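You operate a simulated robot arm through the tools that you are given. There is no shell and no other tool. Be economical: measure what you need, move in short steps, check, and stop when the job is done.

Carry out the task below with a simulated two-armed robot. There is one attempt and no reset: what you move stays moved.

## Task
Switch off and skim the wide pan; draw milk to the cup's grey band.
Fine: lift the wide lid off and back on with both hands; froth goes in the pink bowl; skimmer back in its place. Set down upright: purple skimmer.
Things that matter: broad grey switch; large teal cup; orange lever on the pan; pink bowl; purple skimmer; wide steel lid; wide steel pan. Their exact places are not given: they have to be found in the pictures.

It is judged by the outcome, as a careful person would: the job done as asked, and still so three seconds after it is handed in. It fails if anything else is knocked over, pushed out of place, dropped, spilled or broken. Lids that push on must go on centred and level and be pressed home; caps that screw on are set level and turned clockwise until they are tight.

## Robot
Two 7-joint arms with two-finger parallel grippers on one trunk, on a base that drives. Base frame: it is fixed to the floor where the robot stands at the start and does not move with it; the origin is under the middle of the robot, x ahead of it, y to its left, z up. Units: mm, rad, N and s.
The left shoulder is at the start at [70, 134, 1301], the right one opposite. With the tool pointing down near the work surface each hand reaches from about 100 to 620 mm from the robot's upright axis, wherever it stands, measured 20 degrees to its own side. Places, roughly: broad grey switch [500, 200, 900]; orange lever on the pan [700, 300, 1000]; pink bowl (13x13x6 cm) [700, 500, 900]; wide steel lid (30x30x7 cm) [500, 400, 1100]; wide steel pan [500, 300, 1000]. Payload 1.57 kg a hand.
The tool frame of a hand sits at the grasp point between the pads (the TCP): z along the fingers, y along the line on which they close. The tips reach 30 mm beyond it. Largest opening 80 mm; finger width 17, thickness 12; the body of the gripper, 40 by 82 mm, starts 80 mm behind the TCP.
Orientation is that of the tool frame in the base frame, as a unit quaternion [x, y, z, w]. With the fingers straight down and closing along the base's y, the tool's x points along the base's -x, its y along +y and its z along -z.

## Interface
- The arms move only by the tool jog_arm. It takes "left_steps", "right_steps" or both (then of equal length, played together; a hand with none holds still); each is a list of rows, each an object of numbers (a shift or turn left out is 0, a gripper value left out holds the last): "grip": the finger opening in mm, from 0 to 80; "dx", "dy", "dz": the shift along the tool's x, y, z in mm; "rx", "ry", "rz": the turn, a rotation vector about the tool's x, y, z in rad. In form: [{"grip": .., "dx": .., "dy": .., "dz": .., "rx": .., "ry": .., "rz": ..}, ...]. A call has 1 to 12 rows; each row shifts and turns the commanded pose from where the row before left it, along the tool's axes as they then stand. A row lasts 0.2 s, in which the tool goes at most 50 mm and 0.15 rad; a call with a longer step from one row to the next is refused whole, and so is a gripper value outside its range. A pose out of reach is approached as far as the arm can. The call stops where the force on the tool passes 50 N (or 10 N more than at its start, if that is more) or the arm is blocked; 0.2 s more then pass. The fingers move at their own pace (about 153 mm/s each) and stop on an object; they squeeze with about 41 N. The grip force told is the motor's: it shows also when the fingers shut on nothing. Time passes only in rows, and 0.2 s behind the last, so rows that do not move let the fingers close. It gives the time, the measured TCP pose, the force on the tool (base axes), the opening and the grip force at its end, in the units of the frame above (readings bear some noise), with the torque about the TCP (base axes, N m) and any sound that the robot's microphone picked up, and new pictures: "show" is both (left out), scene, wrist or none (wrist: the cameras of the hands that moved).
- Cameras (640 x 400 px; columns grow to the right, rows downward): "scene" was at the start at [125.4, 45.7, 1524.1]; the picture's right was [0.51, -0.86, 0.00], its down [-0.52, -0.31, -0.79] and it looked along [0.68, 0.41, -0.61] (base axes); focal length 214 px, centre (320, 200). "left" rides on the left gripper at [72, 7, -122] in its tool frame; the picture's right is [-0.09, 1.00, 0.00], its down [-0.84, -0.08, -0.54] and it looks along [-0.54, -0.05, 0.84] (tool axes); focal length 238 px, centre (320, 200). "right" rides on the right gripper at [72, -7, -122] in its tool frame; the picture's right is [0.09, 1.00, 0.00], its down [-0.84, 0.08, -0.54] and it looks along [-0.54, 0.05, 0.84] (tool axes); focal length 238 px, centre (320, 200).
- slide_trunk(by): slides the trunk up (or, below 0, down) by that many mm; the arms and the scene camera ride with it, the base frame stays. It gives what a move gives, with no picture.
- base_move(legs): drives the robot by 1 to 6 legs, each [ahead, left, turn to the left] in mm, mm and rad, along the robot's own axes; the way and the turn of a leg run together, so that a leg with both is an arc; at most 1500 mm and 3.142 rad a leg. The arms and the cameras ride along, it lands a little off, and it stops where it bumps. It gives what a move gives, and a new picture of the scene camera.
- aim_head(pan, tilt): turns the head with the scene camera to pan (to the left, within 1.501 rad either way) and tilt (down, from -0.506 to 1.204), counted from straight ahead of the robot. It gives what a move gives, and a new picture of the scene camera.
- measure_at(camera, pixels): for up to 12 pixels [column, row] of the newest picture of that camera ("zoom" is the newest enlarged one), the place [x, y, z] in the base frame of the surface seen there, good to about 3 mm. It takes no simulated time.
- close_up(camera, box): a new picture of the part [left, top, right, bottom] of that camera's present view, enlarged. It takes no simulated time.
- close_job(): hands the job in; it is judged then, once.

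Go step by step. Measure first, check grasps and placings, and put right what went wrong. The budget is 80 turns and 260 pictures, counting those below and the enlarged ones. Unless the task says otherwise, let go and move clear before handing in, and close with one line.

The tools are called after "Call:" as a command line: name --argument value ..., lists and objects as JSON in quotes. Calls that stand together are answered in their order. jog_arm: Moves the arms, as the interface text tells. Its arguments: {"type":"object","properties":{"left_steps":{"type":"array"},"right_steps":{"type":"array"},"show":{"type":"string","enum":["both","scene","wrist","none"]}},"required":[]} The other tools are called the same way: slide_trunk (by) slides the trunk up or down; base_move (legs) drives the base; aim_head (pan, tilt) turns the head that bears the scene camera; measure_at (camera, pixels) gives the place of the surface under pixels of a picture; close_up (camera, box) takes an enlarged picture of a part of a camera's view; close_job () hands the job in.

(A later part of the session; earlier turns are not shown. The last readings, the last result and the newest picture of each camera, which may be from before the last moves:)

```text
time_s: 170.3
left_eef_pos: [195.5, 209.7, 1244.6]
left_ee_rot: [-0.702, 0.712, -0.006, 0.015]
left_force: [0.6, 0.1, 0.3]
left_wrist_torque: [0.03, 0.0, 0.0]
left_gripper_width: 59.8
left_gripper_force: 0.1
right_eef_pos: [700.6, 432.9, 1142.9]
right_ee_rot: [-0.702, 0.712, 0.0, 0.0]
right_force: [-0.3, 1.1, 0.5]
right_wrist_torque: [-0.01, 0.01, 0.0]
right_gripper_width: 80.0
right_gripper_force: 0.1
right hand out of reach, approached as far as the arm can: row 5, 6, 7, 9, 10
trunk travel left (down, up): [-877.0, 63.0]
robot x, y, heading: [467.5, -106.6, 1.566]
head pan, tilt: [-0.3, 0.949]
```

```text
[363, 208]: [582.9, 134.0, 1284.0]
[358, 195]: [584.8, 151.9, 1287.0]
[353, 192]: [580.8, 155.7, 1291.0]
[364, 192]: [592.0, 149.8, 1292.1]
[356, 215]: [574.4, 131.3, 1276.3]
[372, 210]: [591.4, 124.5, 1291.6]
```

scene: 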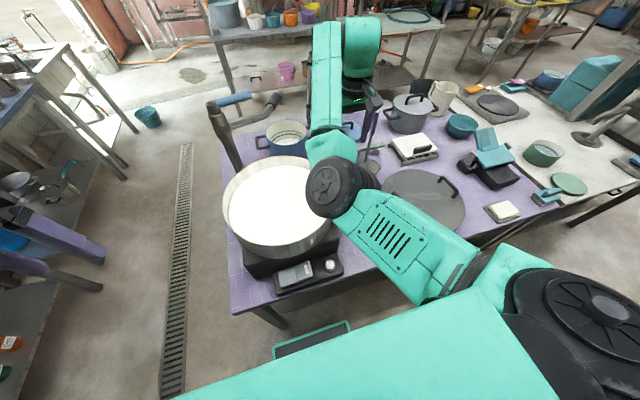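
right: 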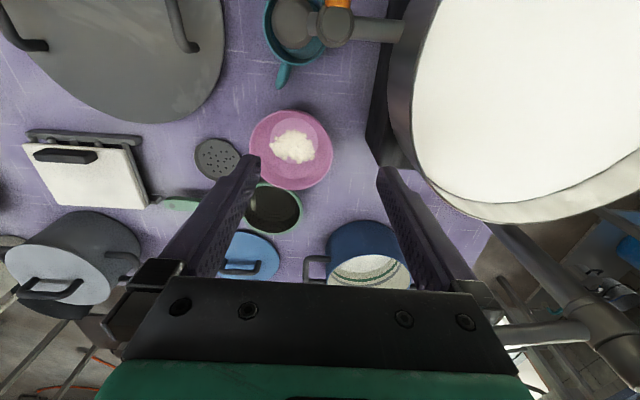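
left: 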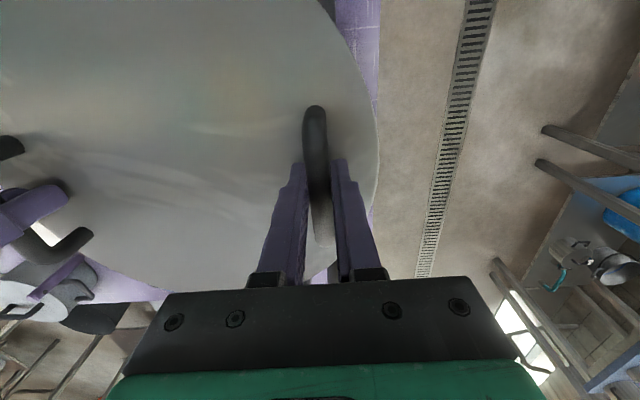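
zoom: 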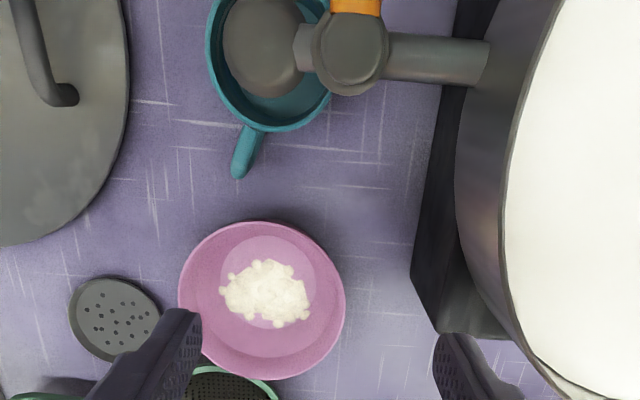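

Call:
base_move --legs '[[-33, -393, 0]]'

Call:
jog_arm --left_steps '[{"grip": 60, "dx": -24.5, "dy": -27, "dz": 26}, {"dx": -24.5, "dy": -27, "dz": 26}, {"dx": -24.5, "dy": -27, "dz": 26}, {"dx": -24.5, "dy": -27, "dz": 26}, {}]' --show "wrist"

Call:
aim_head --pan 0.35 --tilt 0.95

Call:
close_up --camera "scene" --box '[220, 120, 420, 270]'

Call:
close_up --camera "left" --box '[160, 0, 480, 200]'

```text
time_s: 172.8
left_eef_pos: [588.5, 175.0, 1244.5]
left_ee_rot: [-0.7, 0.714, -0.006, 0.014]
left_force: [0.6, 0.2, -0.4]
left_wrist_torque: [0.0, 0.01, -0.02]
left_gripper_width: 59.9
left_gripper_force: 0.0
right_eef_pos: [1094.1, 395.1, 1142.8]
right_ee_rot: [-0.699, 0.715, 0.0, 0.001]
right_force: [-0.2, 0.4, 0.8]
right_wrist_torque: [0.0, 0.01, 0.0]
right_gripper_width: 80.0
right_gripper_force: 0.1
trunk travel left (down, up): [-877.0, 63.0]
robot x, y, heading: [860.9, -143.7, 1.564]
head pan, tilt: [-0.3, 0.949]
```

scene: 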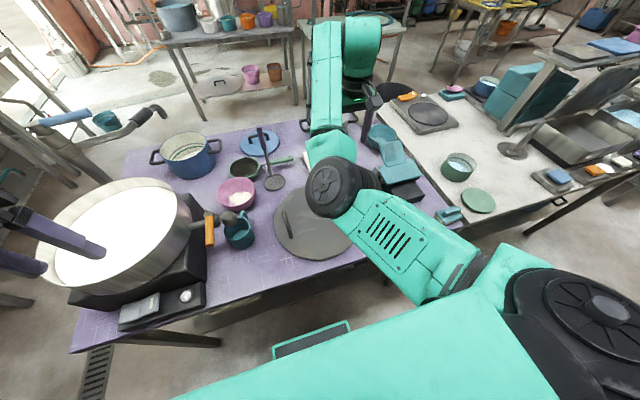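

```text
time_s: 174.0
left_eef_pos: [701.2, 271.8, 1144.2]
left_ee_rot: [-0.7, 0.714, -0.006, 0.015]
left_force: [-0.4, -0.4, -0.2]
left_wrist_torque: [0.02, -0.03, 0.01]
left_gripper_width: 59.8
left_gripper_force: 0.1
right_eef_pos: [1095.2, 396.5, 1144.4]
right_ee_rot: [-0.699, 0.715, 0.0, 0.001]
right_force: [0.2, 0.1, 0.2]
right_wrist_torque: [0.0, 0.0, -0.03]
right_gripper_width: 80.1
right_gripper_force: 0.0
trunk travel left (down, up): [-877.0, 63.0]
robot x, y, heading: [859.3, -145.8, 1.561]
head pan, tilt: [-0.3, 0.949]
```

left: 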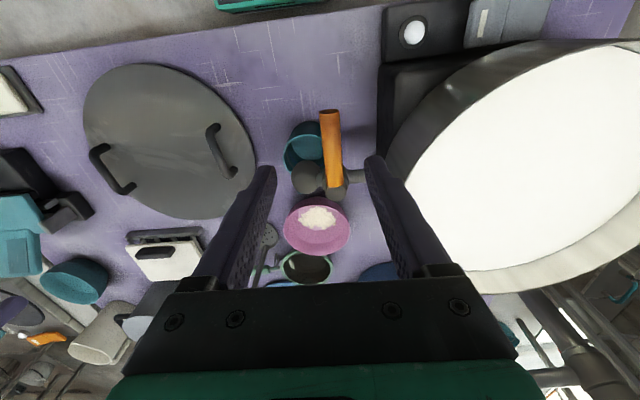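

```text
time_s: 175.0
left_eef_pos: [702.9, 271.4, 1145.0]
left_ee_rot: [-0.701, 0.713, -0.006, 0.014]
left_force: [0.5, 0.6, -0.9]
left_wrist_torque: [0.01, 0.0, 0.03]
left_gripper_width: 59.9
left_gripper_force: 0.0
right_eef_pos: [1095.3, 397.0, 1143.7]
right_ee_rot: [-0.699, 0.715, 0.001, 0.0]
right_force: [1.5, 0.4, 0.2]
right_wrist_torque: [-0.01, -0.01, -0.01]
right_gripper_width: 80.0
right_gripper_force: 0.1
trunk travel left (down, up): [-877.0, 63.0]
robot x, y, heading: [857.0, -144.8, 1.56]
head pan, tilt: [0.351, 0.949]
```

scene: 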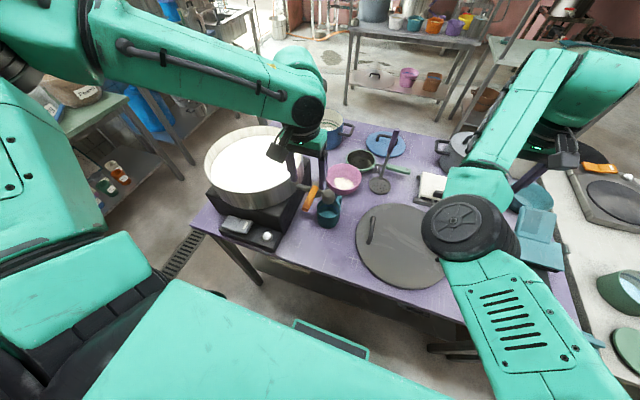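

```text
2.67 times, centred on (320, 195) of scene
```

zoom: 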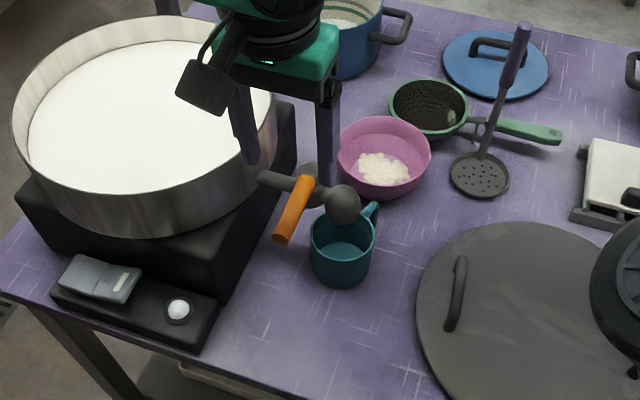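

```text
2.00 times, centred on (320, 100) of left
```

zoom: 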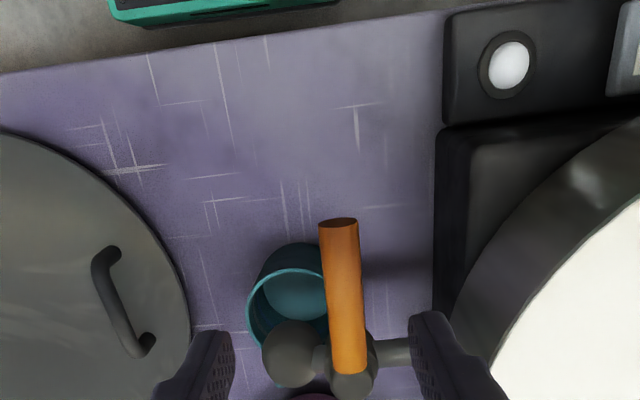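

Call:
jog_arm --left_steps '[{"dx": -10, "dy": 8.5, "dz": 30}, {"dz": 40}, {"dz": 40}, {"dz": 10}, {"grip": 0}, {}, {}]' --show "wrist"

Call:
jog_arm --left_steps '[{"rz": -0.14, "dx": 0.7, "dy": -9.6}, {"rz": -0.14, "dx": 0.7, "dy": -9.6}, {"rz": -0.14, "dx": 0.7, "dy": -9.6}, {"rz": -0.14, "dx": 0.7, "dy": -9.6}, {}]' --show "both"

Call:
close_up --camera "scene" --box '[290, 160, 370, 230]'

Call:
close_up --camera "left" --box '[160, 0, 480, 200]'

```text
time_s: 176.6
left_eef_pos: [694.0, 283.5, 1023.7]
left_ee_rot: [-0.701, 0.713, -0.006, 0.014]
left_force: [-6.8, 1.1, -0.2]
left_wrist_torque: [0.22, 0.1, 0.4]
left_gripper_width: 19.6
left_gripper_force: 33.2
right_eef_pos: [1093.7, 395.3, 1144.9]
right_ee_rot: [-0.699, 0.715, 0.0, 0.001]
right_force: [0.4, 0.2, -0.3]
right_wrist_torque: [0.0, 0.03, -0.01]
right_gripper_width: 80.1
right_gripper_force: 0.0
trunk travel left (down, up): [-877.0, 63.0]
robot x, y, heading: [861.9, -144.8, 1.564]
head pan, tilt: [0.351, 0.949]
```

left: 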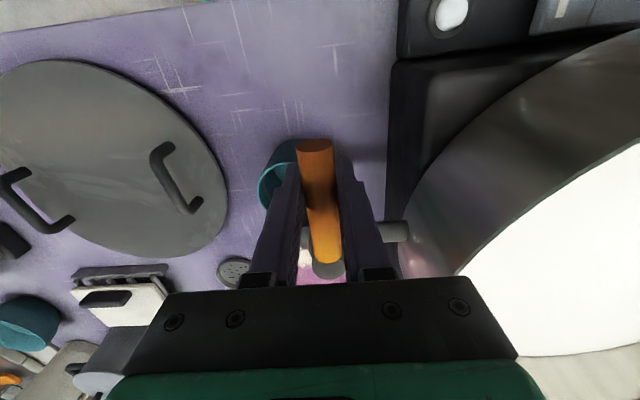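

```text
time_s: 177.8
left_eef_pos: [731.3, 288.6, 1025.5]
left_ee_rot: [0.871, -0.491, 0.012, -0.012]
left_force: [-21.0, 13.1, -3.2]
left_wrist_torque: [0.02, 0.04, 0.56]
left_gripper_width: 20.1
left_gripper_force: 33.5
right_eef_pos: [1091.1, 399.4, 1142.5]
right_ee_rot: [-0.699, 0.715, -0.003, 0.001]
right_force: [-0.6, -0.3, 0.3]
right_wrist_torque: [0.02, -0.03, 0.02]
right_gripper_width: 80.1
right_gripper_force: 0.0
trunk travel left (down, up): [-877.0, 63.0]
robot x, y, heading: [857.4, -141.3, 1.556]
head pan, tilt: [0.351, 0.949]
```

scene: 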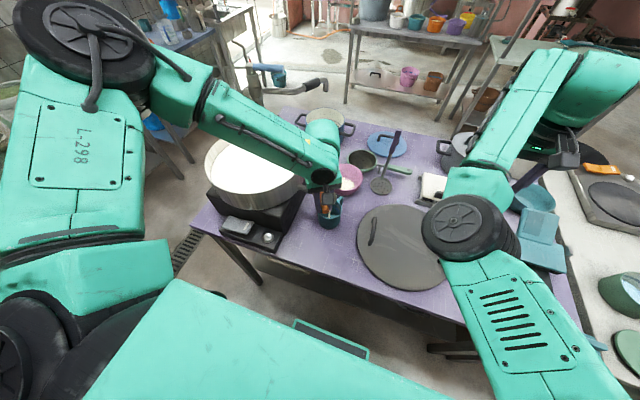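
left: 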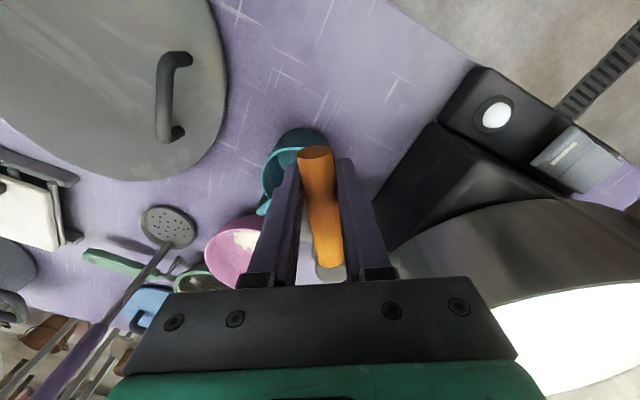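

```text
5.71 times, centred on (330, 195) of scene
```

zoom: 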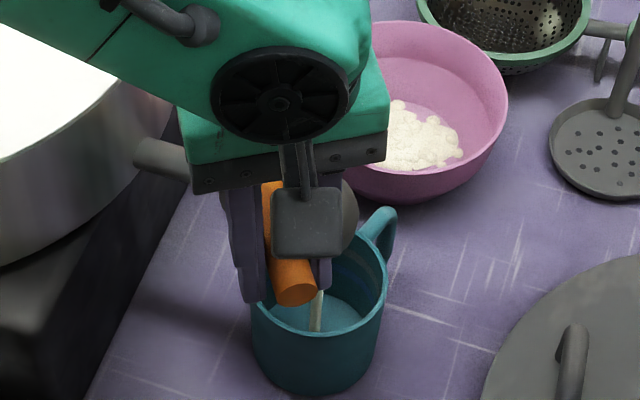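

```text
2.00 times, centred on (320, 100) of left
```

zoom: 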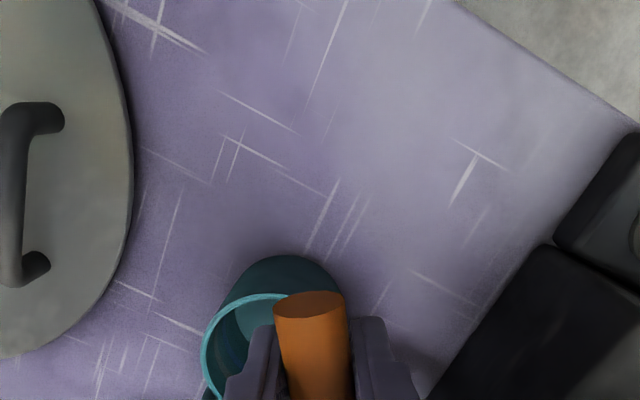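

Milk runs in a thin stream into the cup (zoom, (316,310)). I'll let it run two seconds and look at the level.

Call:
jog_arm --left_steps '[{}, {}, {}, {}, {}, {}, {}, {}]' --show "none"

Call:
close_up --camera "scene" --box '[312, 190, 352, 225]'

Call:
close_up --camera "left" --box '[240, 110, 360, 220]'

Call:
jog_arm --left_steps '[{}, {}, {}, {}, {}, {}, {}, {}]' --show "none"

Call:
close_up --camera "scene" --box '[312, 190, 352, 225]'

Call:
close_up --camera "left" --box '[240, 110, 360, 220]'

```text
time_s: 179.6
left_eef_pos: [729.7, 290.2, 1023.4]
left_ee_rot: [0.87, -0.492, 0.011, -0.013]
left_force: [-19.1, 14.6, -0.4]
left_wrist_torque: [-0.02, -0.03, 0.58]
left_gripper_width: 20.0
left_gripper_force: 33.4
right_eef_pos: [1090.4, 399.5, 1141.9]
right_ee_rot: [-0.699, 0.715, -0.003, 0.001]
right_force: [0.0, -0.4, 0.7]
right_wrist_torque: [0.0, -0.03, 0.01]
right_gripper_width: 80.1
right_gripper_force: 0.0
trunk travel left (down, up): [-877.0, 63.0]
robot x, y, heading: [858.3, -144.7, 1.559]
head pan, tilt: [0.351, 0.949]
```

```text
11.43 times, centred on (332, 208) of scene
```

zoom: 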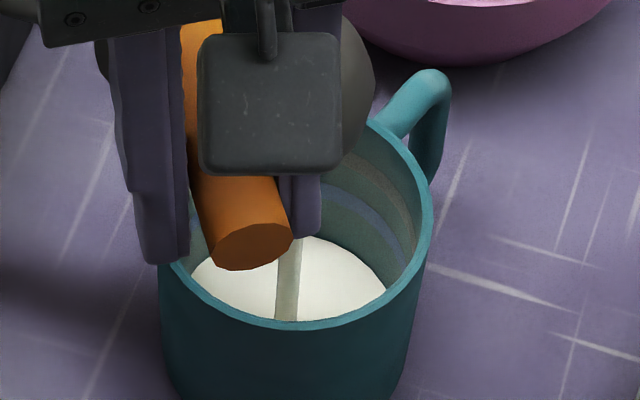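

```text
3.64 times, centred on (300, 165) of left
```

zoom: 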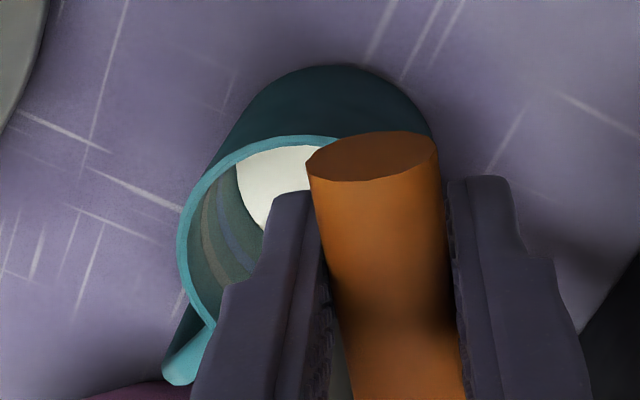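

```text
time_s: 181.4
left_eef_pos: [730.2, 289.9, 1024.8]
left_ee_rot: [0.87, -0.492, 0.012, -0.012]
left_force: [-19.0, 12.9, -0.4]
left_wrist_torque: [-0.02, -0.01, 0.6]
left_gripper_width: 20.1
left_gripper_force: 33.8
right_eef_pos: [1090.3, 400.1, 1144.1]
right_ee_rot: [-0.699, 0.715, -0.002, 0.002]
right_force: [-0.4, -0.5, -0.1]
right_wrist_torque: [0.02, 0.01, 0.0]
right_gripper_width: 80.0
right_gripper_force: 0.1
trunk travel left (down, up): [-877.0, 63.0]
robot x, y, heading: [862.0, -143.8, 1.562]
head pan, tilt: [0.351, 0.949]
```

```text
11.43 times, centred on (332, 208) of scene
```

zoom: 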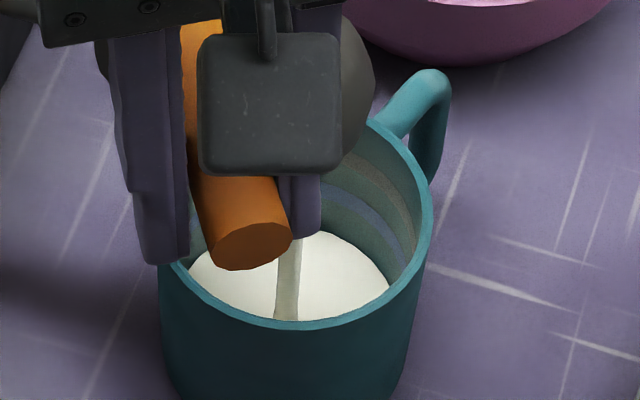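

```text
3.64 times, centred on (300, 165) of left
```

zoom: 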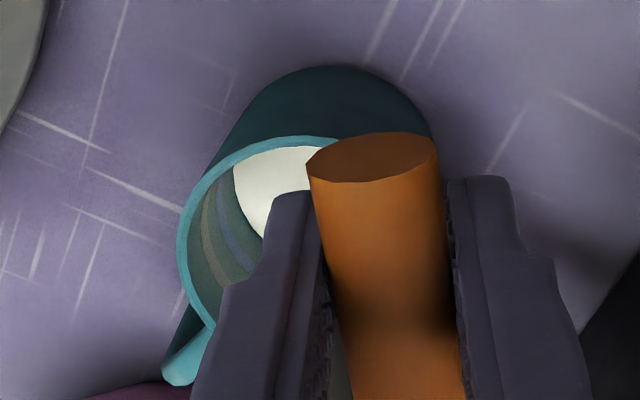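

Call:
measure_at --camera "zoom" --pixels '[[255, 190], [265, 215], [228, 240], [236, 262], [208, 245], [214, 262], [188, 240], [193, 210]]'

Call:
jog_arm --left_steps '[{}, {}, {}, {}, {}, {}, {}, {}, {}, {}, {}, {}]' --show "none"

Call:
jog_arm --left_steps '[{}, {}, {}, {}, {}, {}, {}, {}, {}, {}, {}, {}]' --show "none"

Call:
close_up --camera "scene" --box '[312, 190, 352, 225]'

Call:
close_up --camera "left" --box '[240, 110, 360, 220]'

```text
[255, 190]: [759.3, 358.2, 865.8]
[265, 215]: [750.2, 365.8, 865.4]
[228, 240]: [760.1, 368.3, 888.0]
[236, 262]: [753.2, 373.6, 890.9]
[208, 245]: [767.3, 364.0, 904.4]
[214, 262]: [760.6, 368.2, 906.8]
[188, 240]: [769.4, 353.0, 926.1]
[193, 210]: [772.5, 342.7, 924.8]
```

```text
time_s: 184.0
left_eef_pos: [731.6, 288.9, 1024.5]
left_ee_rot: [0.87, -0.493, 0.011, -0.011]
left_force: [-19.1, 12.0, -2.1]
left_wrist_torque: [-0.01, -0.03, 0.63]
left_gripper_width: 20.0
left_gripper_force: 34.1
right_eef_pos: [1090.7, 400.7, 1142.9]
right_ee_rot: [-0.699, 0.715, -0.003, 0.001]
right_force: [0.5, -0.4, -0.1]
right_wrist_torque: [0.03, -0.03, -0.01]
right_gripper_width: 79.8
right_gripper_force: 0.1
trunk travel left (down, up): [-877.0, 63.0]
robot x, y, heading: [863.6, -147.0, 1.561]
head pan, tilt: [0.351, 0.949]
```

```text
time_s: 186.6
left_eef_pos: [731.0, 290.7, 1024.9]
left_ee_rot: [0.871, -0.492, 0.011, -0.011]
left_force: [-17.2, 9.7, -5.3]
left_wrist_torque: [-0.01, -0.02, 0.62]
left_gripper_width: 20.2
left_gripper_force: 33.7
right_eef_pos: [1090.9, 398.8, 1143.0]
right_ee_rot: [-0.699, 0.715, -0.003, 0.001]
right_force: [0.6, 0.2, 0.0]
right_wrist_torque: [0.03, -0.01, -0.05]
right_gripper_width: 80.3
right_gripper_force: 0.1
trunk travel left (down, up): [-877.0, 63.0]
robot x, y, heading: [862.4, -145.0, 1.563]
head pan, tilt: [0.351, 0.949]
```

```text
11.43 times, centred on (332, 208) of scene
```

zoom: 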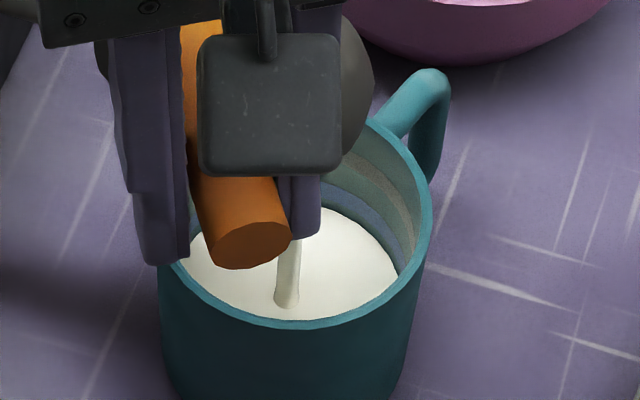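

```text
3.64 times, centred on (300, 165) of left
```

zoom: 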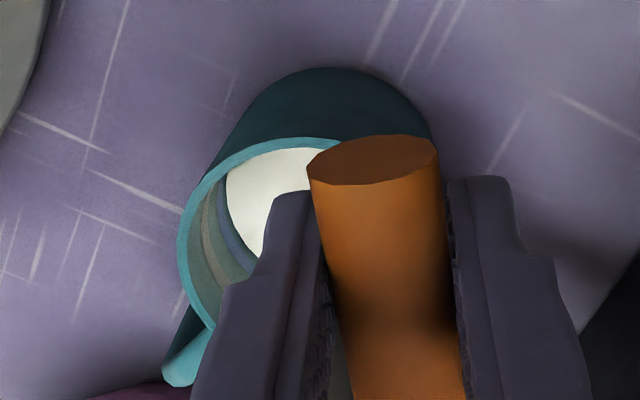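

Call:
measure_at --camera "zoom" --pixels '[[250, 190], [245, 215], [260, 200], [280, 170], [238, 200]]'

Call:
jog_arm --left_steps '[{}, {}, {}, {}, {}, {}, {}, {}, {}, {}]' --show "none"

Call:
close_up --camera "scene" --box '[312, 190, 352, 225]'

Call:
close_up --camera "left" --box '[240, 110, 360, 220]'

Call:
measure_at --camera "zoom" --pixels '[[250, 190], [245, 215], [260, 200], [280, 170], [238, 200]]'

```text
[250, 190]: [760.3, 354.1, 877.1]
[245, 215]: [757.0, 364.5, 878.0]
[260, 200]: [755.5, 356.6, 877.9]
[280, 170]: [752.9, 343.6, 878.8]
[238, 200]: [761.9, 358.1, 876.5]
```

```text
time_s: 188.8
left_eef_pos: [731.0, 289.0, 1023.3]
left_ee_rot: [0.87, -0.492, 0.012, -0.011]
left_force: [-17.2, 8.2, -6.5]
left_wrist_torque: [-0.01, -0.05, 0.63]
left_gripper_width: 19.8
left_gripper_force: 33.7
right_eef_pos: [1090.5, 398.8, 1143.3]
right_ee_rot: [-0.699, 0.715, -0.003, 0.001]
right_force: [-0.4, -0.8, -0.6]
right_wrist_torque: [0.01, -0.01, -0.03]
right_gripper_width: 79.9
right_gripper_force: 0.1
trunk travel left (down, up): [-877.0, 63.0]
robot x, y, heading: [859.1, -144.4, 1.562]
head pan, tilt: [0.351, 0.949]
```

```text
11.43 times, centred on (332, 208) of scene
```

zoom: 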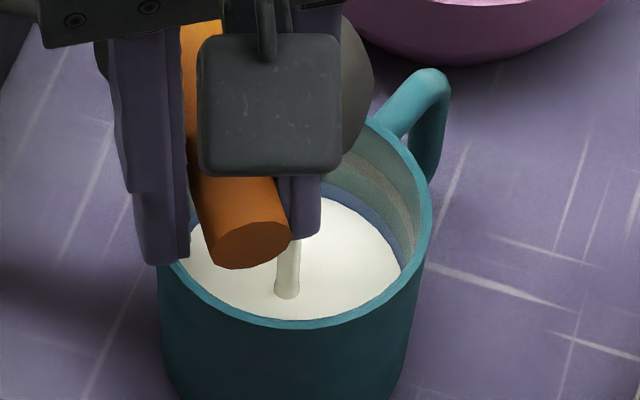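

```text
3.64 times, centred on (300, 165) of left
```

zoom: 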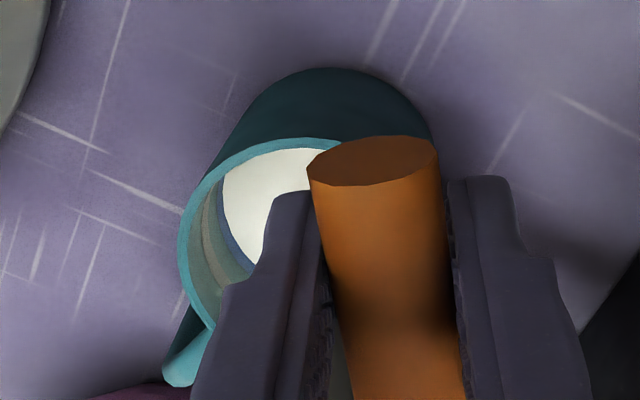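

```text
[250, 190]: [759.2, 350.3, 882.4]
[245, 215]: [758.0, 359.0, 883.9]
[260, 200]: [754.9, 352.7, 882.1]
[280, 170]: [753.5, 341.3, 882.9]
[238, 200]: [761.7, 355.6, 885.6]
```

Call:
jog_arm --left_steps '[{}, {}, {}, {}, {}, {}, {}, {}, {}, {}, {}, {}]' --show "none"

Call:
jog_arm --left_steps '[{}, {}, {}, {}, {}, {}, {}, {}, {}, {}, {}, {}]' --show "none"

Call:
jog_arm --left_steps '[{}, {}, {}, {}, {}, {}, {}, {}, {}, {}, {}]' --show "none"

Call:
jog_arm --left_steps '[{"rz": 0.14, "dx": -2.1, "dy": 9.4}, {"rz": 0.14, "dx": -2.1, "dy": 9.4}, {"rz": 0.14, "dx": -2.1, "dy": 9.4}, {"rz": 0.14, "dx": -2.1, "dy": 9.4}, {"rz": 0.04, "dx": -0.5, "dy": 2.7}]' --show "wrist"

Call:
close_up --camera "scene" --box '[312, 190, 352, 225]'

Call:
measure_at --camera "zoom" --pixels '[[330, 260], [350, 240], [360, 270], [300, 280], [385, 180], [400, 200], [425, 190]]'

```text
time_s: 191.4
left_eef_pos: [731.1, 289.5, 1024.4]
left_ee_rot: [0.87, -0.493, 0.011, -0.011]
left_force: [-16.4, 8.0, -7.8]
left_wrist_torque: [-0.04, -0.03, 0.59]
left_gripper_width: 20.1
left_gripper_force: 34.0
right_eef_pos: [1090.6, 398.7, 1143.5]
right_ee_rot: [-0.699, 0.715, -0.002, 0.001]
right_force: [0.4, 0.6, -1.3]
right_wrist_torque: [-0.01, 0.03, 0.0]
right_gripper_width: 80.0
right_gripper_force: 0.1
trunk travel left (down, up): [-877.0, 63.0]
robot x, y, heading: [858.4, -147.1, 1.561]
head pan, tilt: [0.351, 0.949]
```

```text
time_s: 194.0
left_eef_pos: [731.7, 288.6, 1024.3]
left_ee_rot: [0.87, -0.492, 0.011, -0.012]
left_force: [-15.2, 6.7, -8.3]
left_wrist_torque: [-0.05, -0.02, 0.6]
left_gripper_width: 20.0
left_gripper_force: 33.8
right_eef_pos: [1090.8, 399.4, 1143.9]
right_ee_rot: [-0.699, 0.715, -0.002, 0.001]
right_force: [-0.4, 0.1, -0.4]
right_wrist_torque: [0.01, -0.02, 0.0]
right_gripper_width: 79.9
right_gripper_force: 0.0
trunk travel left (down, up): [-877.0, 63.0]
robot x, y, heading: [857.3, -144.8, 1.559]
head pan, tilt: [0.351, 0.949]
```

```text
time_s: 196.4
left_eef_pos: [730.4, 288.9, 1025.0]
left_ee_rot: [0.87, -0.492, 0.011, -0.012]
left_force: [-15.2, 7.0, -7.7]
left_wrist_torque: [-0.01, -0.01, 0.6]
left_gripper_width: 19.9
left_gripper_force: 33.7
right_eef_pos: [1090.7, 399.5, 1142.4]
right_ee_rot: [-0.699, 0.715, -0.002, 0.001]
right_force: [0.0, -0.4, 0.8]
right_wrist_torque: [0.04, 0.0, 0.04]
right_gripper_width: 79.8
right_gripper_force: 0.1
trunk travel left (down, up): [-877.0, 63.0]
robot x, y, heading: [863.3, -147.5, 1.565]
head pan, tilt: [0.351, 0.949]
```

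```text
time_s: 197.6
left_eef_pos: [693.5, 277.7, 1024.7]
left_ee_rot: [-0.685, 0.728, -0.006, 0.013]
left_force: [-2.5, -18.0, -12.3]
left_wrist_torque: [0.08, 0.02, 0.6]
left_gripper_width: 20.2
left_gripper_force: 33.6
right_eef_pos: [1095.6, 392.5, 1145.5]
right_ee_rot: [-0.699, 0.715, 0.002, 0.002]
right_force: [0.6, 0.1, -0.3]
right_wrist_torque: [0.0, 0.01, 0.0]
right_gripper_width: 80.0
right_gripper_force: 0.2
trunk travel left (down, up): [-877.0, 63.0]
robot x, y, heading: [859.2, -148.8, 1.563]
head pan, tilt: [0.351, 0.949]
```

left: 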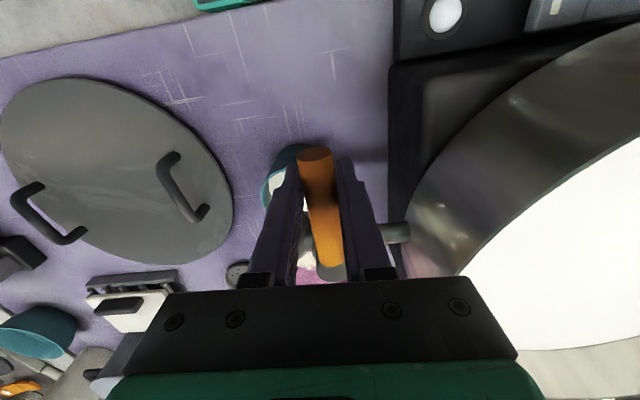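

```text
11.43 times, centred on (332, 208) of scene
```

zoom: 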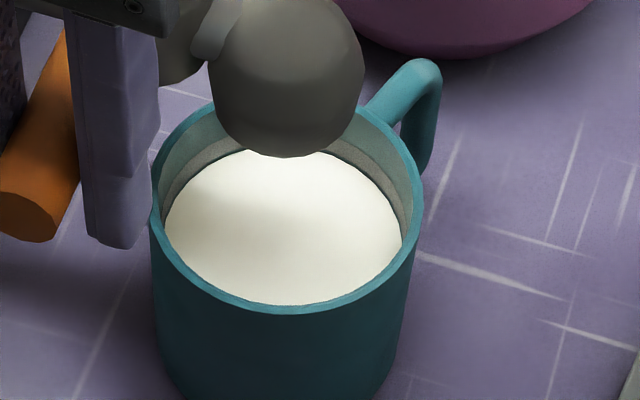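

```text
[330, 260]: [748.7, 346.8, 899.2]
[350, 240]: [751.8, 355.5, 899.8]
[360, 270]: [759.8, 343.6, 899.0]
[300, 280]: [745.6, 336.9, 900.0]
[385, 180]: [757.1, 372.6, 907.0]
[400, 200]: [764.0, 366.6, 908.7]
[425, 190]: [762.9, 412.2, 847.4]
```

The stream has stopped and the milk is at z≈899.5, right at the lower edge of the grey band (about 900–909). I'll top it up with one short opening, release the lever, and bring both hands over the lid.

Call:
jog_arm --left_steps '[{"rz": -0.14, "dx": 0.7, "dy": -10.3}, {"rz": -0.14, "dx": 0.7, "dy": -10.3}, {"rz": -0.14, "dx": 0.7, "dy": -10.3}, {"rz": -0.14, "dx": 0.7, "dy": -10.3}, {}, {}, {}, {"rz": 0.14, "dx": -2.1, "dy": 10.1}, {"rz": 0.14, "dx": -2.1, "dy": 10.1}, {"rz": 0.14, "dx": -2.1, "dy": 10.1}, {"rz": 0.14, "dx": -2.1, "dy": 10.1}, {}]' --show "wrist"

Call:
close_up --camera "scene" --box '[312, 190, 352, 225]'

Call:
measure_at --camera "zoom" --pixels '[[330, 260], [350, 240], [340, 220], [300, 280]]'

Call:
jog_arm --left_steps '[{"grip": 60}, {}, {"dz": -40}, {"dz": -40}, {"dz": -40}, {"rz": -0.058}]' --show "none"

Call:
base_move --legs '[[-48, 0, 0.008]]'

Call:
jog_arm --left_steps '[{"dx": -18, "dy": -36}, {"dx": -18, "dy": -36}, {"dx": -18, "dy": -36}, {"dx": -18, "dy": -36}, {"dx": -18, "dy": -36}, {}]' --right_steps '[{}, {}, {}, {}, {}, {}]' --show "both"

```text
time_s: 200.2
left_eef_pos: [693.4, 279.2, 1024.8]
left_ee_rot: [-0.686, 0.727, -0.005, 0.015]
left_force: [-2.5, -16.0, 1.0]
left_wrist_torque: [-0.01, 0.1, 0.55]
left_gripper_width: 20.0
left_gripper_force: 33.0
right_eef_pos: [1096.3, 392.1, 1146.1]
right_ee_rot: [-0.699, 0.715, 0.002, 0.002]
right_force: [-0.2, -0.6, -0.1]
right_wrist_torque: [0.0, -0.02, 0.02]
right_gripper_width: 80.0
right_gripper_force: 0.1
trunk travel left (down, up): [-877.0, 63.0]
robot x, y, heading: [861.6, -144.3, 1.563]
head pan, tilt: [0.351, 0.949]
```

left: 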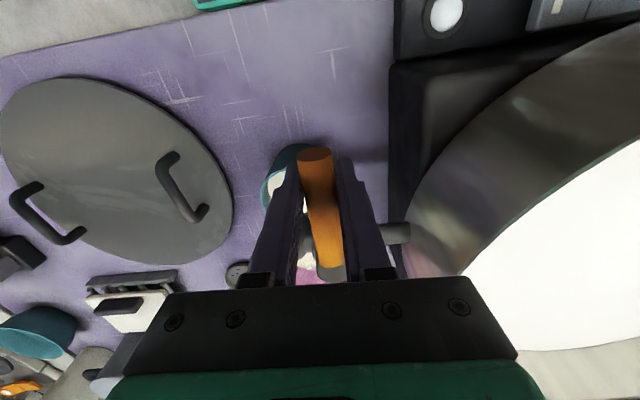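

```text
11.43 times, centred on (332, 208) of scene
```

zoom: 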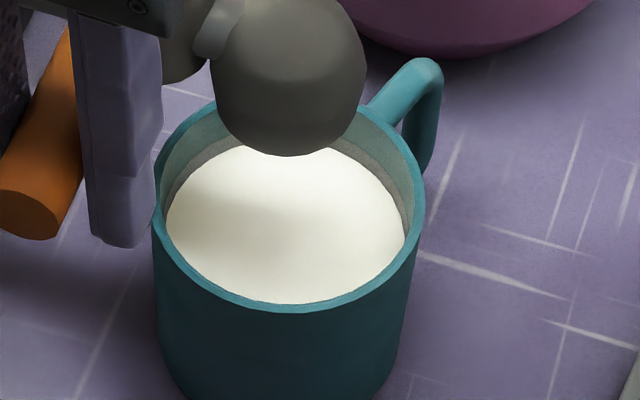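

```text
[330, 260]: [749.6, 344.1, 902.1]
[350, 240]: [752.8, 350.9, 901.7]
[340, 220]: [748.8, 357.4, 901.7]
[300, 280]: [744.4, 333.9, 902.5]
```

```text
time_s: 201.6
left_eef_pos: [691.2, 282.1, 1144.8]
left_ee_rot: [0.707, -0.707, 0.006, -0.014]
left_force: [0.3, 0.2, 0.2]
left_wrist_torque: [0.01, 0.0, 0.01]
left_gripper_width: 60.1
left_gripper_force: 0.0
right_eef_pos: [1096.5, 396.6, 1142.9]
right_ee_rot: [-0.7, 0.715, 0.001, 0.0]
right_force: [-1.2, -1.6, 0.4]
right_wrist_torque: [-0.01, -0.01, 0.0]
right_gripper_width: 79.9
right_gripper_force: 0.1
trunk travel left (down, up): [-877.0, 63.0]
robot x, y, heading: [861.9, -143.1, 1.563]
head pan, tilt: [0.351, 0.949]
```

```text
time_s: 202.5
left_eef_pos: [689.5, 243.1, 1141.5]
left_ee_rot: [0.71, -0.705, 0.009, -0.011]
left_force: [-0.1, 1.0, -0.7]
left_wrist_torque: [-0.08, -0.01, 0.04]
left_gripper_width: 59.9
left_gripper_force: 0.0
right_eef_pos: [1092.0, 358.5, 1139.2]
right_ee_rot: [-0.701, 0.713, -0.003, -0.003]
right_force: [-0.3, 0.5, 0.2]
right_wrist_torque: [-0.09, -0.03, 0.01]
right_gripper_width: 79.8
right_gripper_force: 0.0
trunk travel left (down, up): [-877.0, 63.0]
robot x, y, heading: [859.8, -188.9, 1.567]
head pan, tilt: [0.351, 0.949]
```

scene: 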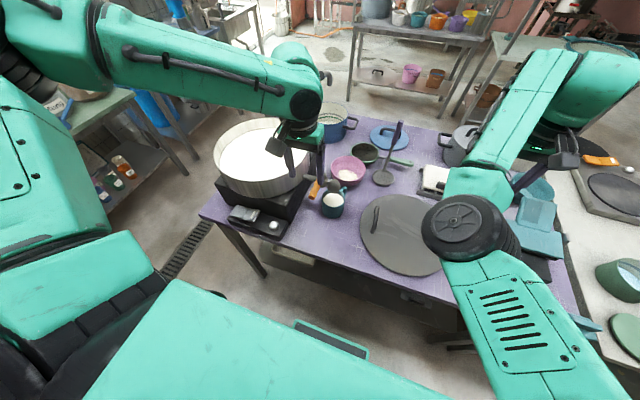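

```text
time_s: 203.9
left_eef_pos: [788.4, 271.2, 1153.6]
left_ee_rot: [0.709, -0.705, 0.006, -0.014]
left_force: [0.2, -1.0, -0.2]
left_wrist_torque: [0.0, 0.02, -0.01]
left_gripper_width: 60.1
left_gripper_force: 0.0
left hand out of reach, approached as far as the arm can: row 3, 4, 5
right_eef_pos: [1091.4, 351.3, 1142.8]
right_ee_rot: [-0.701, 0.713, 0.001, -0.001]
right_force: [-0.5, 0.2, 0.0]
right_wrist_torque: [-0.03, -0.03, -0.03]
right_gripper_width: 79.9
right_gripper_force: 0.0
trunk travel left (down, up): [-877.0, 63.0]
robot x, y, heading: [859.0, -190.3, 1.567]
head pan, tilt: [0.351, 0.949]
```

scene: 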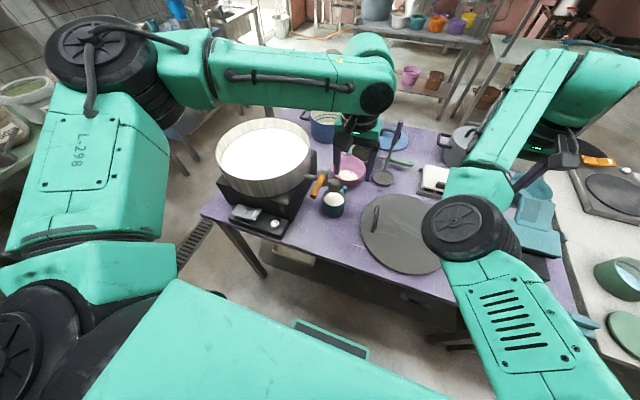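
right: 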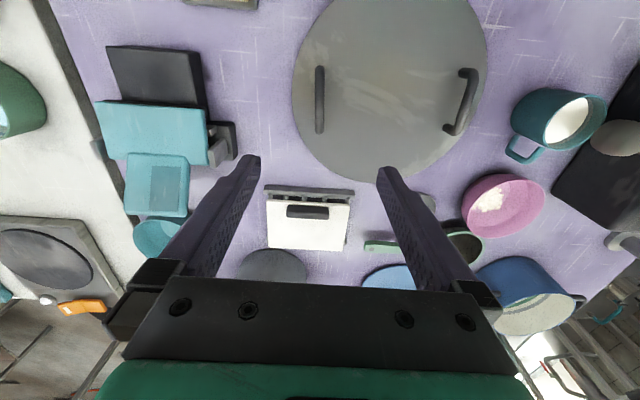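
left: 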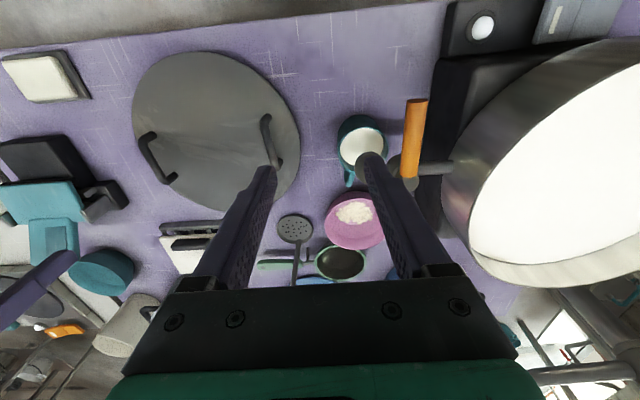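

Milk is at z≈902, inside the grey band, the valve is shut, and the lever is released. The right elbow is folded inward again, so I'll repeat the unfolding sequence that worked before, away from the table.

Call:
base_move --legs '[[-160, 0, 0], [0, 300, 0]]'

Call:
jog_arm --right_steps '[{"dx": 27, "dy": -40}, {"dx": 27, "dy": -40}, {"dx": 27, "dy": -40}, {"dx": 27, "dy": -40}, {"dx": 27, "dy": -40}, {"ry": -0.12}, {"ry": -0.12}, {"ry": -0.12}, {"ry": -0.12}, {"ry": -0.12}, {"ry": -0.12}, {"dx": 35, "dz": -10}]' --show "none"

Call:
jog_arm --right_steps '[{"dx": -4.4, "dy": -45, "dz": -1}, {"dx": -4.4, "dy": -45, "dz": -1}, {"dx": -4.4, "dy": -45, "dz": -1}, {"dx": -4.4, "dy": -45, "dz": -1}, {"dx": -4.4, "dy": -45, "dz": -1}, {"dx": -4.4, "dy": -45, "dz": -1}, {"dx": -4.4, "dy": -45, "dz": -1}, {"dx": -4.4, "dy": -45, "dz": -1}, {"ry": 0.14}, {"ry": 0.14}, {"ry": 0.14}, {"ry": 0.14}]' --show "none"

Call:
jog_arm --right_steps '[{"ry": 0.14}, {"ry": 0.14}, {"ry": 0.14}, {"ry": 0.14}, {"ry": 0.14}, {"ry": 0.14}, {"ry": 0.14}, {"ry": 0.14}, {"ry": 0.14}, {}]' --show "none"

Call:
aim_head --pan -0.7 --tilt 0.7

Call:
jog_arm --right_steps '[{"rx": -0.029, "ry": -0.1145, "rz": -0.031, "dy": 30}, {"rx": -0.029, "ry": -0.1145, "rz": -0.031, "dy": 30}, {"rx": -0.029, "ry": -0.1145, "rz": -0.031, "dy": 30}, {"rx": -0.029, "ry": -0.1145, "rz": -0.031, "dy": 30}, {"rx": -0.029, "ry": -0.1145, "rz": -0.031, "dy": 30}, {"rx": -0.029, "ry": -0.1145, "rz": -0.031, "dy": 30}, {"dy": 40, "dz": -20}, {"dy": 40, "dz": -20}, {"dy": 40, "dz": -20}, {"dy": 40, "dz": -20}, {"dy": 40, "dz": -20}, {}]' --show "scene"

```text
time_s: 206.9
left_eef_pos: [500.7, 116.0, 1155.0]
left_ee_rot: [0.708, -0.706, 0.004, -0.014]
left_force: [0.1, 0.1, 0.3]
left_wrist_torque: [0.04, 0.01, 0.02]
left_gripper_width: 60.0
left_gripper_force: 0.1
right_eef_pos: [803.8, 192.1, 1143.5]
right_ee_rot: [-0.7, 0.714, 0.001, -0.001]
right_force: [0.5, -0.5, 0.3]
right_wrist_torque: [-0.01, 0.02, 0.01]
right_gripper_width: 79.9
right_gripper_force: 0.1
trunk travel left (down, up): [-877.0, 63.0]
robot x, y, heading: [569.5, -347.3, 1.563]
head pan, tilt: [0.351, 0.949]
```

scene: 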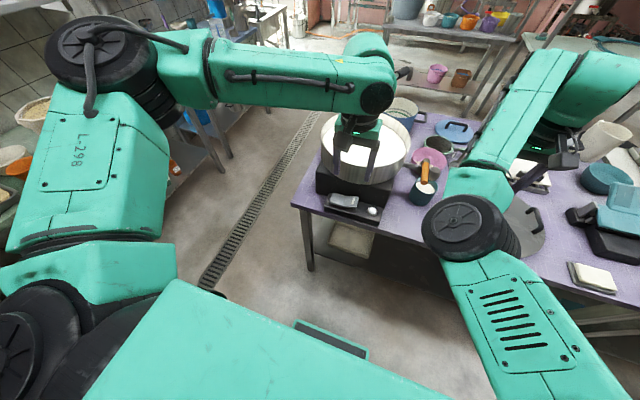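

```text
time_s: 209.6
left_eef_pos: [497.2, 113.9, 1155.1]
left_ee_rot: [0.707, -0.707, 0.005, -0.015]
left_force: [-1.2, -0.3, 0.5]
left_wrist_torque: [-0.04, -0.01, -0.01]
left_gripper_width: 59.8
left_gripper_force: 0.0
right_eef_pos: [998.2, 20.1, 1128.5]
right_ee_rot: [-0.655, 0.668, 0.248, 0.253]
right_force: [0.2, 0.5, 0.5]
right_wrist_torque: [0.0, 0.01, -0.01]
right_gripper_width: 79.9
right_gripper_force: 0.1
trunk travel left (down, up): [-877.0, 63.0]
robot x, y, heading: [570.4, -344.4, 1.561]
head pan, tilt: [0.351, 0.949]
```

```text
time_s: 212.2
left_eef_pos: [498.6, 114.7, 1154.3]
left_ee_rot: [0.708, -0.706, 0.005, -0.015]
left_force: [0.0, -0.2, 0.7]
left_wrist_torque: [0.0, 0.0, 0.0]
left_gripper_width: 59.9
left_gripper_force: 0.0
right_eef_pos: [1266.3, 20.7, 1158.8]
right_ee_rot: [-0.69, 0.696, 0.131, 0.147]
right_force: [0.3, -0.4, 0.1]
right_wrist_torque: [0.02, -0.01, 0.01]
right_gripper_width: 80.0
right_gripper_force: 0.1
right hand out of reach, approached as far as the arm can: row 7, 8, 9, 10, 11, 12
trunk travel left (down, up): [-877.0, 63.0]
robot x, y, heading: [566.7, -343.0, 1.561]
head pan, tilt: [0.351, 0.949]
```

```text
time_s: 214.3
left_eef_pos: [497.9, 115.4, 1155.5]
left_ee_rot: [0.708, -0.706, 0.005, -0.015]
left_force: [0.1, 0.2, 0.5]
left_wrist_torque: [0.0, -0.03, 0.0]
left_gripper_width: 60.0
left_gripper_force: 0.2
right_eef_pos: [1181.6, 14.8, 1160.9]
right_ee_rot: [0.711, -0.673, 0.17, 0.114]
right_force: [0.0, -0.7, -0.5]
right_wrist_torque: [0.01, 0.02, 0.0]
right_gripper_width: 80.1
right_gripper_force: 0.1
right hand out of reach, approached as far as the arm can: row 1, 2, 3, 4, 5, 6, 7, 8, 9
trunk travel left (down, up): [-877.0, 63.0]
robot x, y, heading: [567.6, -345.7, 1.568]
head pan, tilt: [0.351, 0.949]
```

```text
time_s: 215.7
left_eef_pos: [499.4, 115.8, 1153.8]
left_ee_rot: [-0.707, 0.707, -0.005, 0.015]
left_force: [-0.1, 0.1, 0.0]
left_wrist_torque: [-0.01, 0.01, 0.01]
left_gripper_width: 59.8
left_gripper_force: 0.0
right_eef_pos: [1181.6, 15.4, 1160.5]
right_ee_rot: [0.711, -0.673, 0.171, 0.114]
right_force: [0.4, 0.2, 0.6]
right_wrist_torque: [0.01, -0.03, 0.0]
right_gripper_width: 80.0
right_gripper_force: 0.0
trunk travel left (down, up): [-877.0, 63.0]
robot x, y, heading: [565.4, -350.6, 1.568]
head pan, tilt: [-0.7, 0.7]
```

scene: 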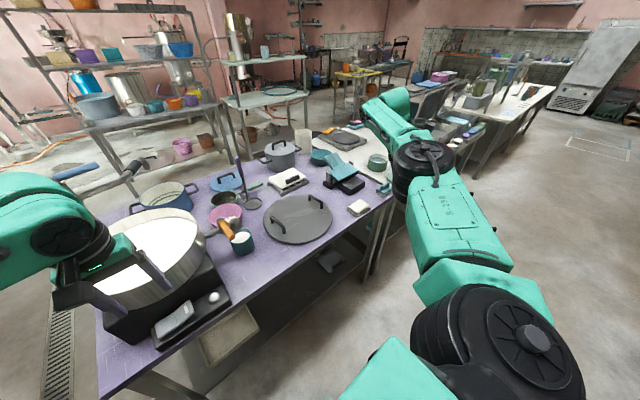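

```text
time_s: 218.2
left_eef_pos: [497.8, 115.8, 1154.7]
left_ee_rot: [0.707, -0.707, 0.006, -0.013]
left_force: [0.5, 0.7, -0.1]
left_wrist_torque: [0.0, 0.0, -0.02]
left_gripper_width: 60.0
left_gripper_force: 0.1
right_eef_pos: [828.1, -70.8, 1286.2]
right_ee_rot: [0.77, -0.623, -0.134, -0.029]
right_force: [-0.9, 0.3, 0.7]
right_wrist_torque: [0.04, 0.02, -0.02]
right_gripper_width: 79.9
right_gripper_force: 0.1
trunk travel left (down, up): [-877.0, 63.0]
robot x, y, heading: [565.9, -350.6, 1.566]
head pan, tilt: [-0.7, 0.7]
5 turns are left
```

scene: 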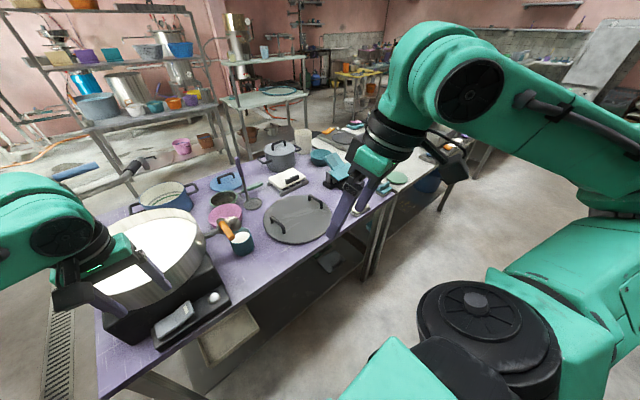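

Call:
jog_arm --right_steps '[{"rx": 0.05, "ry": 0.077, "rz": 0.07}, {"rx": 0.05, "ry": 0.077, "rz": 0.07}, {"rx": 0.05, "ry": 0.077, "rz": 0.07}, {"dx": -25, "dy": 20, "dz": 33}, {"dx": -25, "dy": 20, "dz": 33}, {"dx": -25, "dy": 20, "dz": 33}, {"dx": -25, "dy": 20, "dz": 33}, {"dx": -25, "dy": 20, "dz": 33}, {"dx": -25, "dy": 20, "dz": 33}, {"dx": -24, "dy": 19, "dz": 32}, {}]' --left_steps '[{"grip": 80}, {"dx": 8, "dy": 5, "dz": 14}, {"dx": 7, "dy": 5, "dz": 14}, {"dx": 7, "dy": 4, "dz": 14}, {"dx": 7, "dy": 4, "dz": 14}, {"dz": 14}, {"dz": 14}, {"dz": 14}, {}, {}, {}]' --show "none"

Call:
base_move --legs '[[0, -404, 0.005], [242, 0, 0]]'

Call:
aim_head --pan 0.0 --tilt 0.9

Call:
jog_arm --right_steps '[{}, {}]' --left_steps '[{}, {}]' --show "wrist"

```text
time_s: 220.7
left_eef_pos: [482.8, 87.8, 1053.7]
left_ee_rot: [0.708, -0.706, 0.005, -0.015]
left_force: [0.7, -0.5, -0.3]
left_wrist_torque: [0.0, -0.02, -0.03]
left_gripper_width: 79.9
left_gripper_force: 0.0
right_eef_pos: [686.6, 103.4, 1055.4]
right_ee_rot: [-0.706, 0.709, 0.0, 0.0]
right_force: [0.6, 0.9, 0.8]
right_wrist_torque: [0.01, -0.01, 0.04]
right_gripper_width: 80.0
right_gripper_force: 0.0
trunk travel left (down, up): [-877.0, 63.0]
robot x, y, heading: [565.0, -348.3, 1.569]
head pan, tilt: [-0.7, 0.7]
```

```text
time_s: 224.5
left_eef_pos: [875.0, 330.7, 1055.1]
left_ee_rot: [0.71, -0.704, 0.005, -0.016]
left_force: [0.3, 0.0, -1.0]
left_wrist_torque: [-0.01, -0.01, 0.0]
left_gripper_width: 80.0
left_gripper_force: 0.1
right_eef_pos: [1078.4, 346.6, 1056.0]
right_ee_rot: [0.709, -0.706, 0.0, -0.001]
right_force: [0.0, 0.2, 0.4]
right_wrist_torque: [0.03, -0.05, -0.02]
right_gripper_width: 80.1
right_gripper_force: 0.0
trunk travel left (down, up): [-877.0, 63.0]
robot x, y, heading: [965.0, -97.8, 1.574]
head pan, tilt: [-0.7, 0.7]
```

scene: 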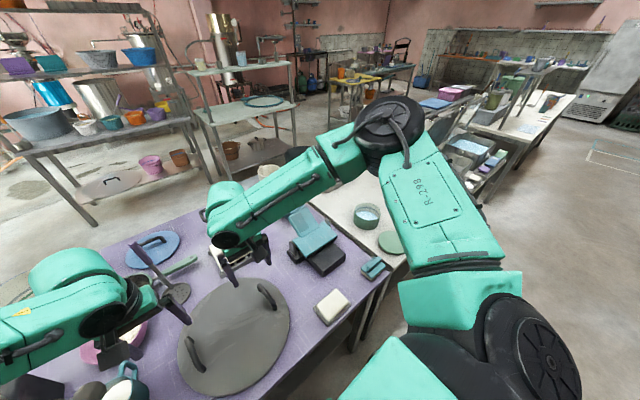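

```text
time_s: 225.6
left_eef_pos: [874.6, 332.9, 1054.7]
left_ee_rot: [0.71, -0.704, 0.006, -0.016]
left_force: [0.1, 0.0, -0.5]
left_wrist_torque: [-0.02, 0.0, 0.0]
left_gripper_width: 80.2
left_gripper_force: 0.0
right_eef_pos: [1079.7, 350.2, 1054.6]
right_ee_rot: [0.709, -0.705, 0.0, -0.001]
right_force: [0.6, 0.0, 0.5]
right_wrist_torque: [0.03, 0.03, 0.01]
right_gripper_width: 79.9
right_gripper_force: 0.0
trunk travel left (down, up): [-877.0, 63.0]
robot x, y, heading: [962.2, -102.0, 1.574]
head pan, tilt: [0.0, 0.901]
```

scene: 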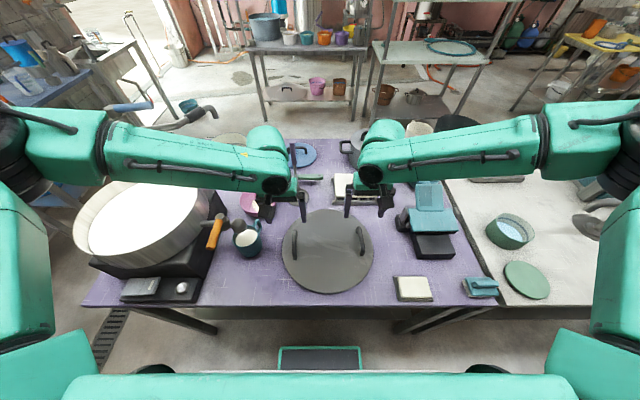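

```text
time_s: 226.2
left_eef_pos: [874.6, 332.8, 1054.3]
left_ee_rot: [0.711, -0.703, 0.006, -0.014]
left_force: [-0.5, -0.1, -0.4]
left_wrist_torque: [-0.02, 0.0, 0.0]
left_gripper_width: 79.8
left_gripper_force: 0.1
right_eef_pos: [1078.5, 348.5, 1055.3]
right_ee_rot: [0.709, -0.705, 0.001, -0.001]
right_force: [-0.6, 0.3, 0.2]
right_wrist_torque: [0.04, -0.01, -0.02]
right_gripper_width: 79.9
right_gripper_force: 0.0
trunk travel left (down, up): [-877.0, 63.0]
robot x, y, heading: [963.7, -101.0, 1.575]
head pan, tilt: [0.0, 0.901]
4 turns are left
```

right: 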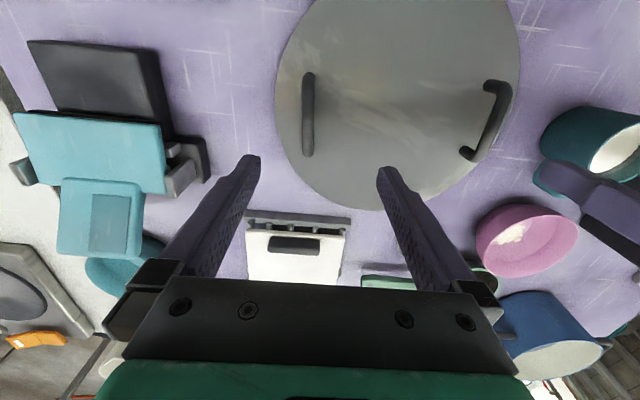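
left: 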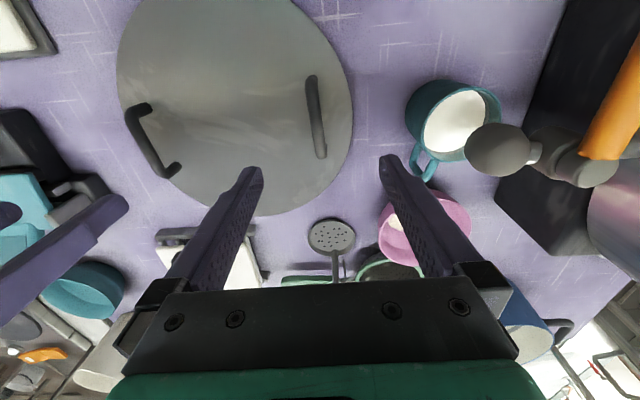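

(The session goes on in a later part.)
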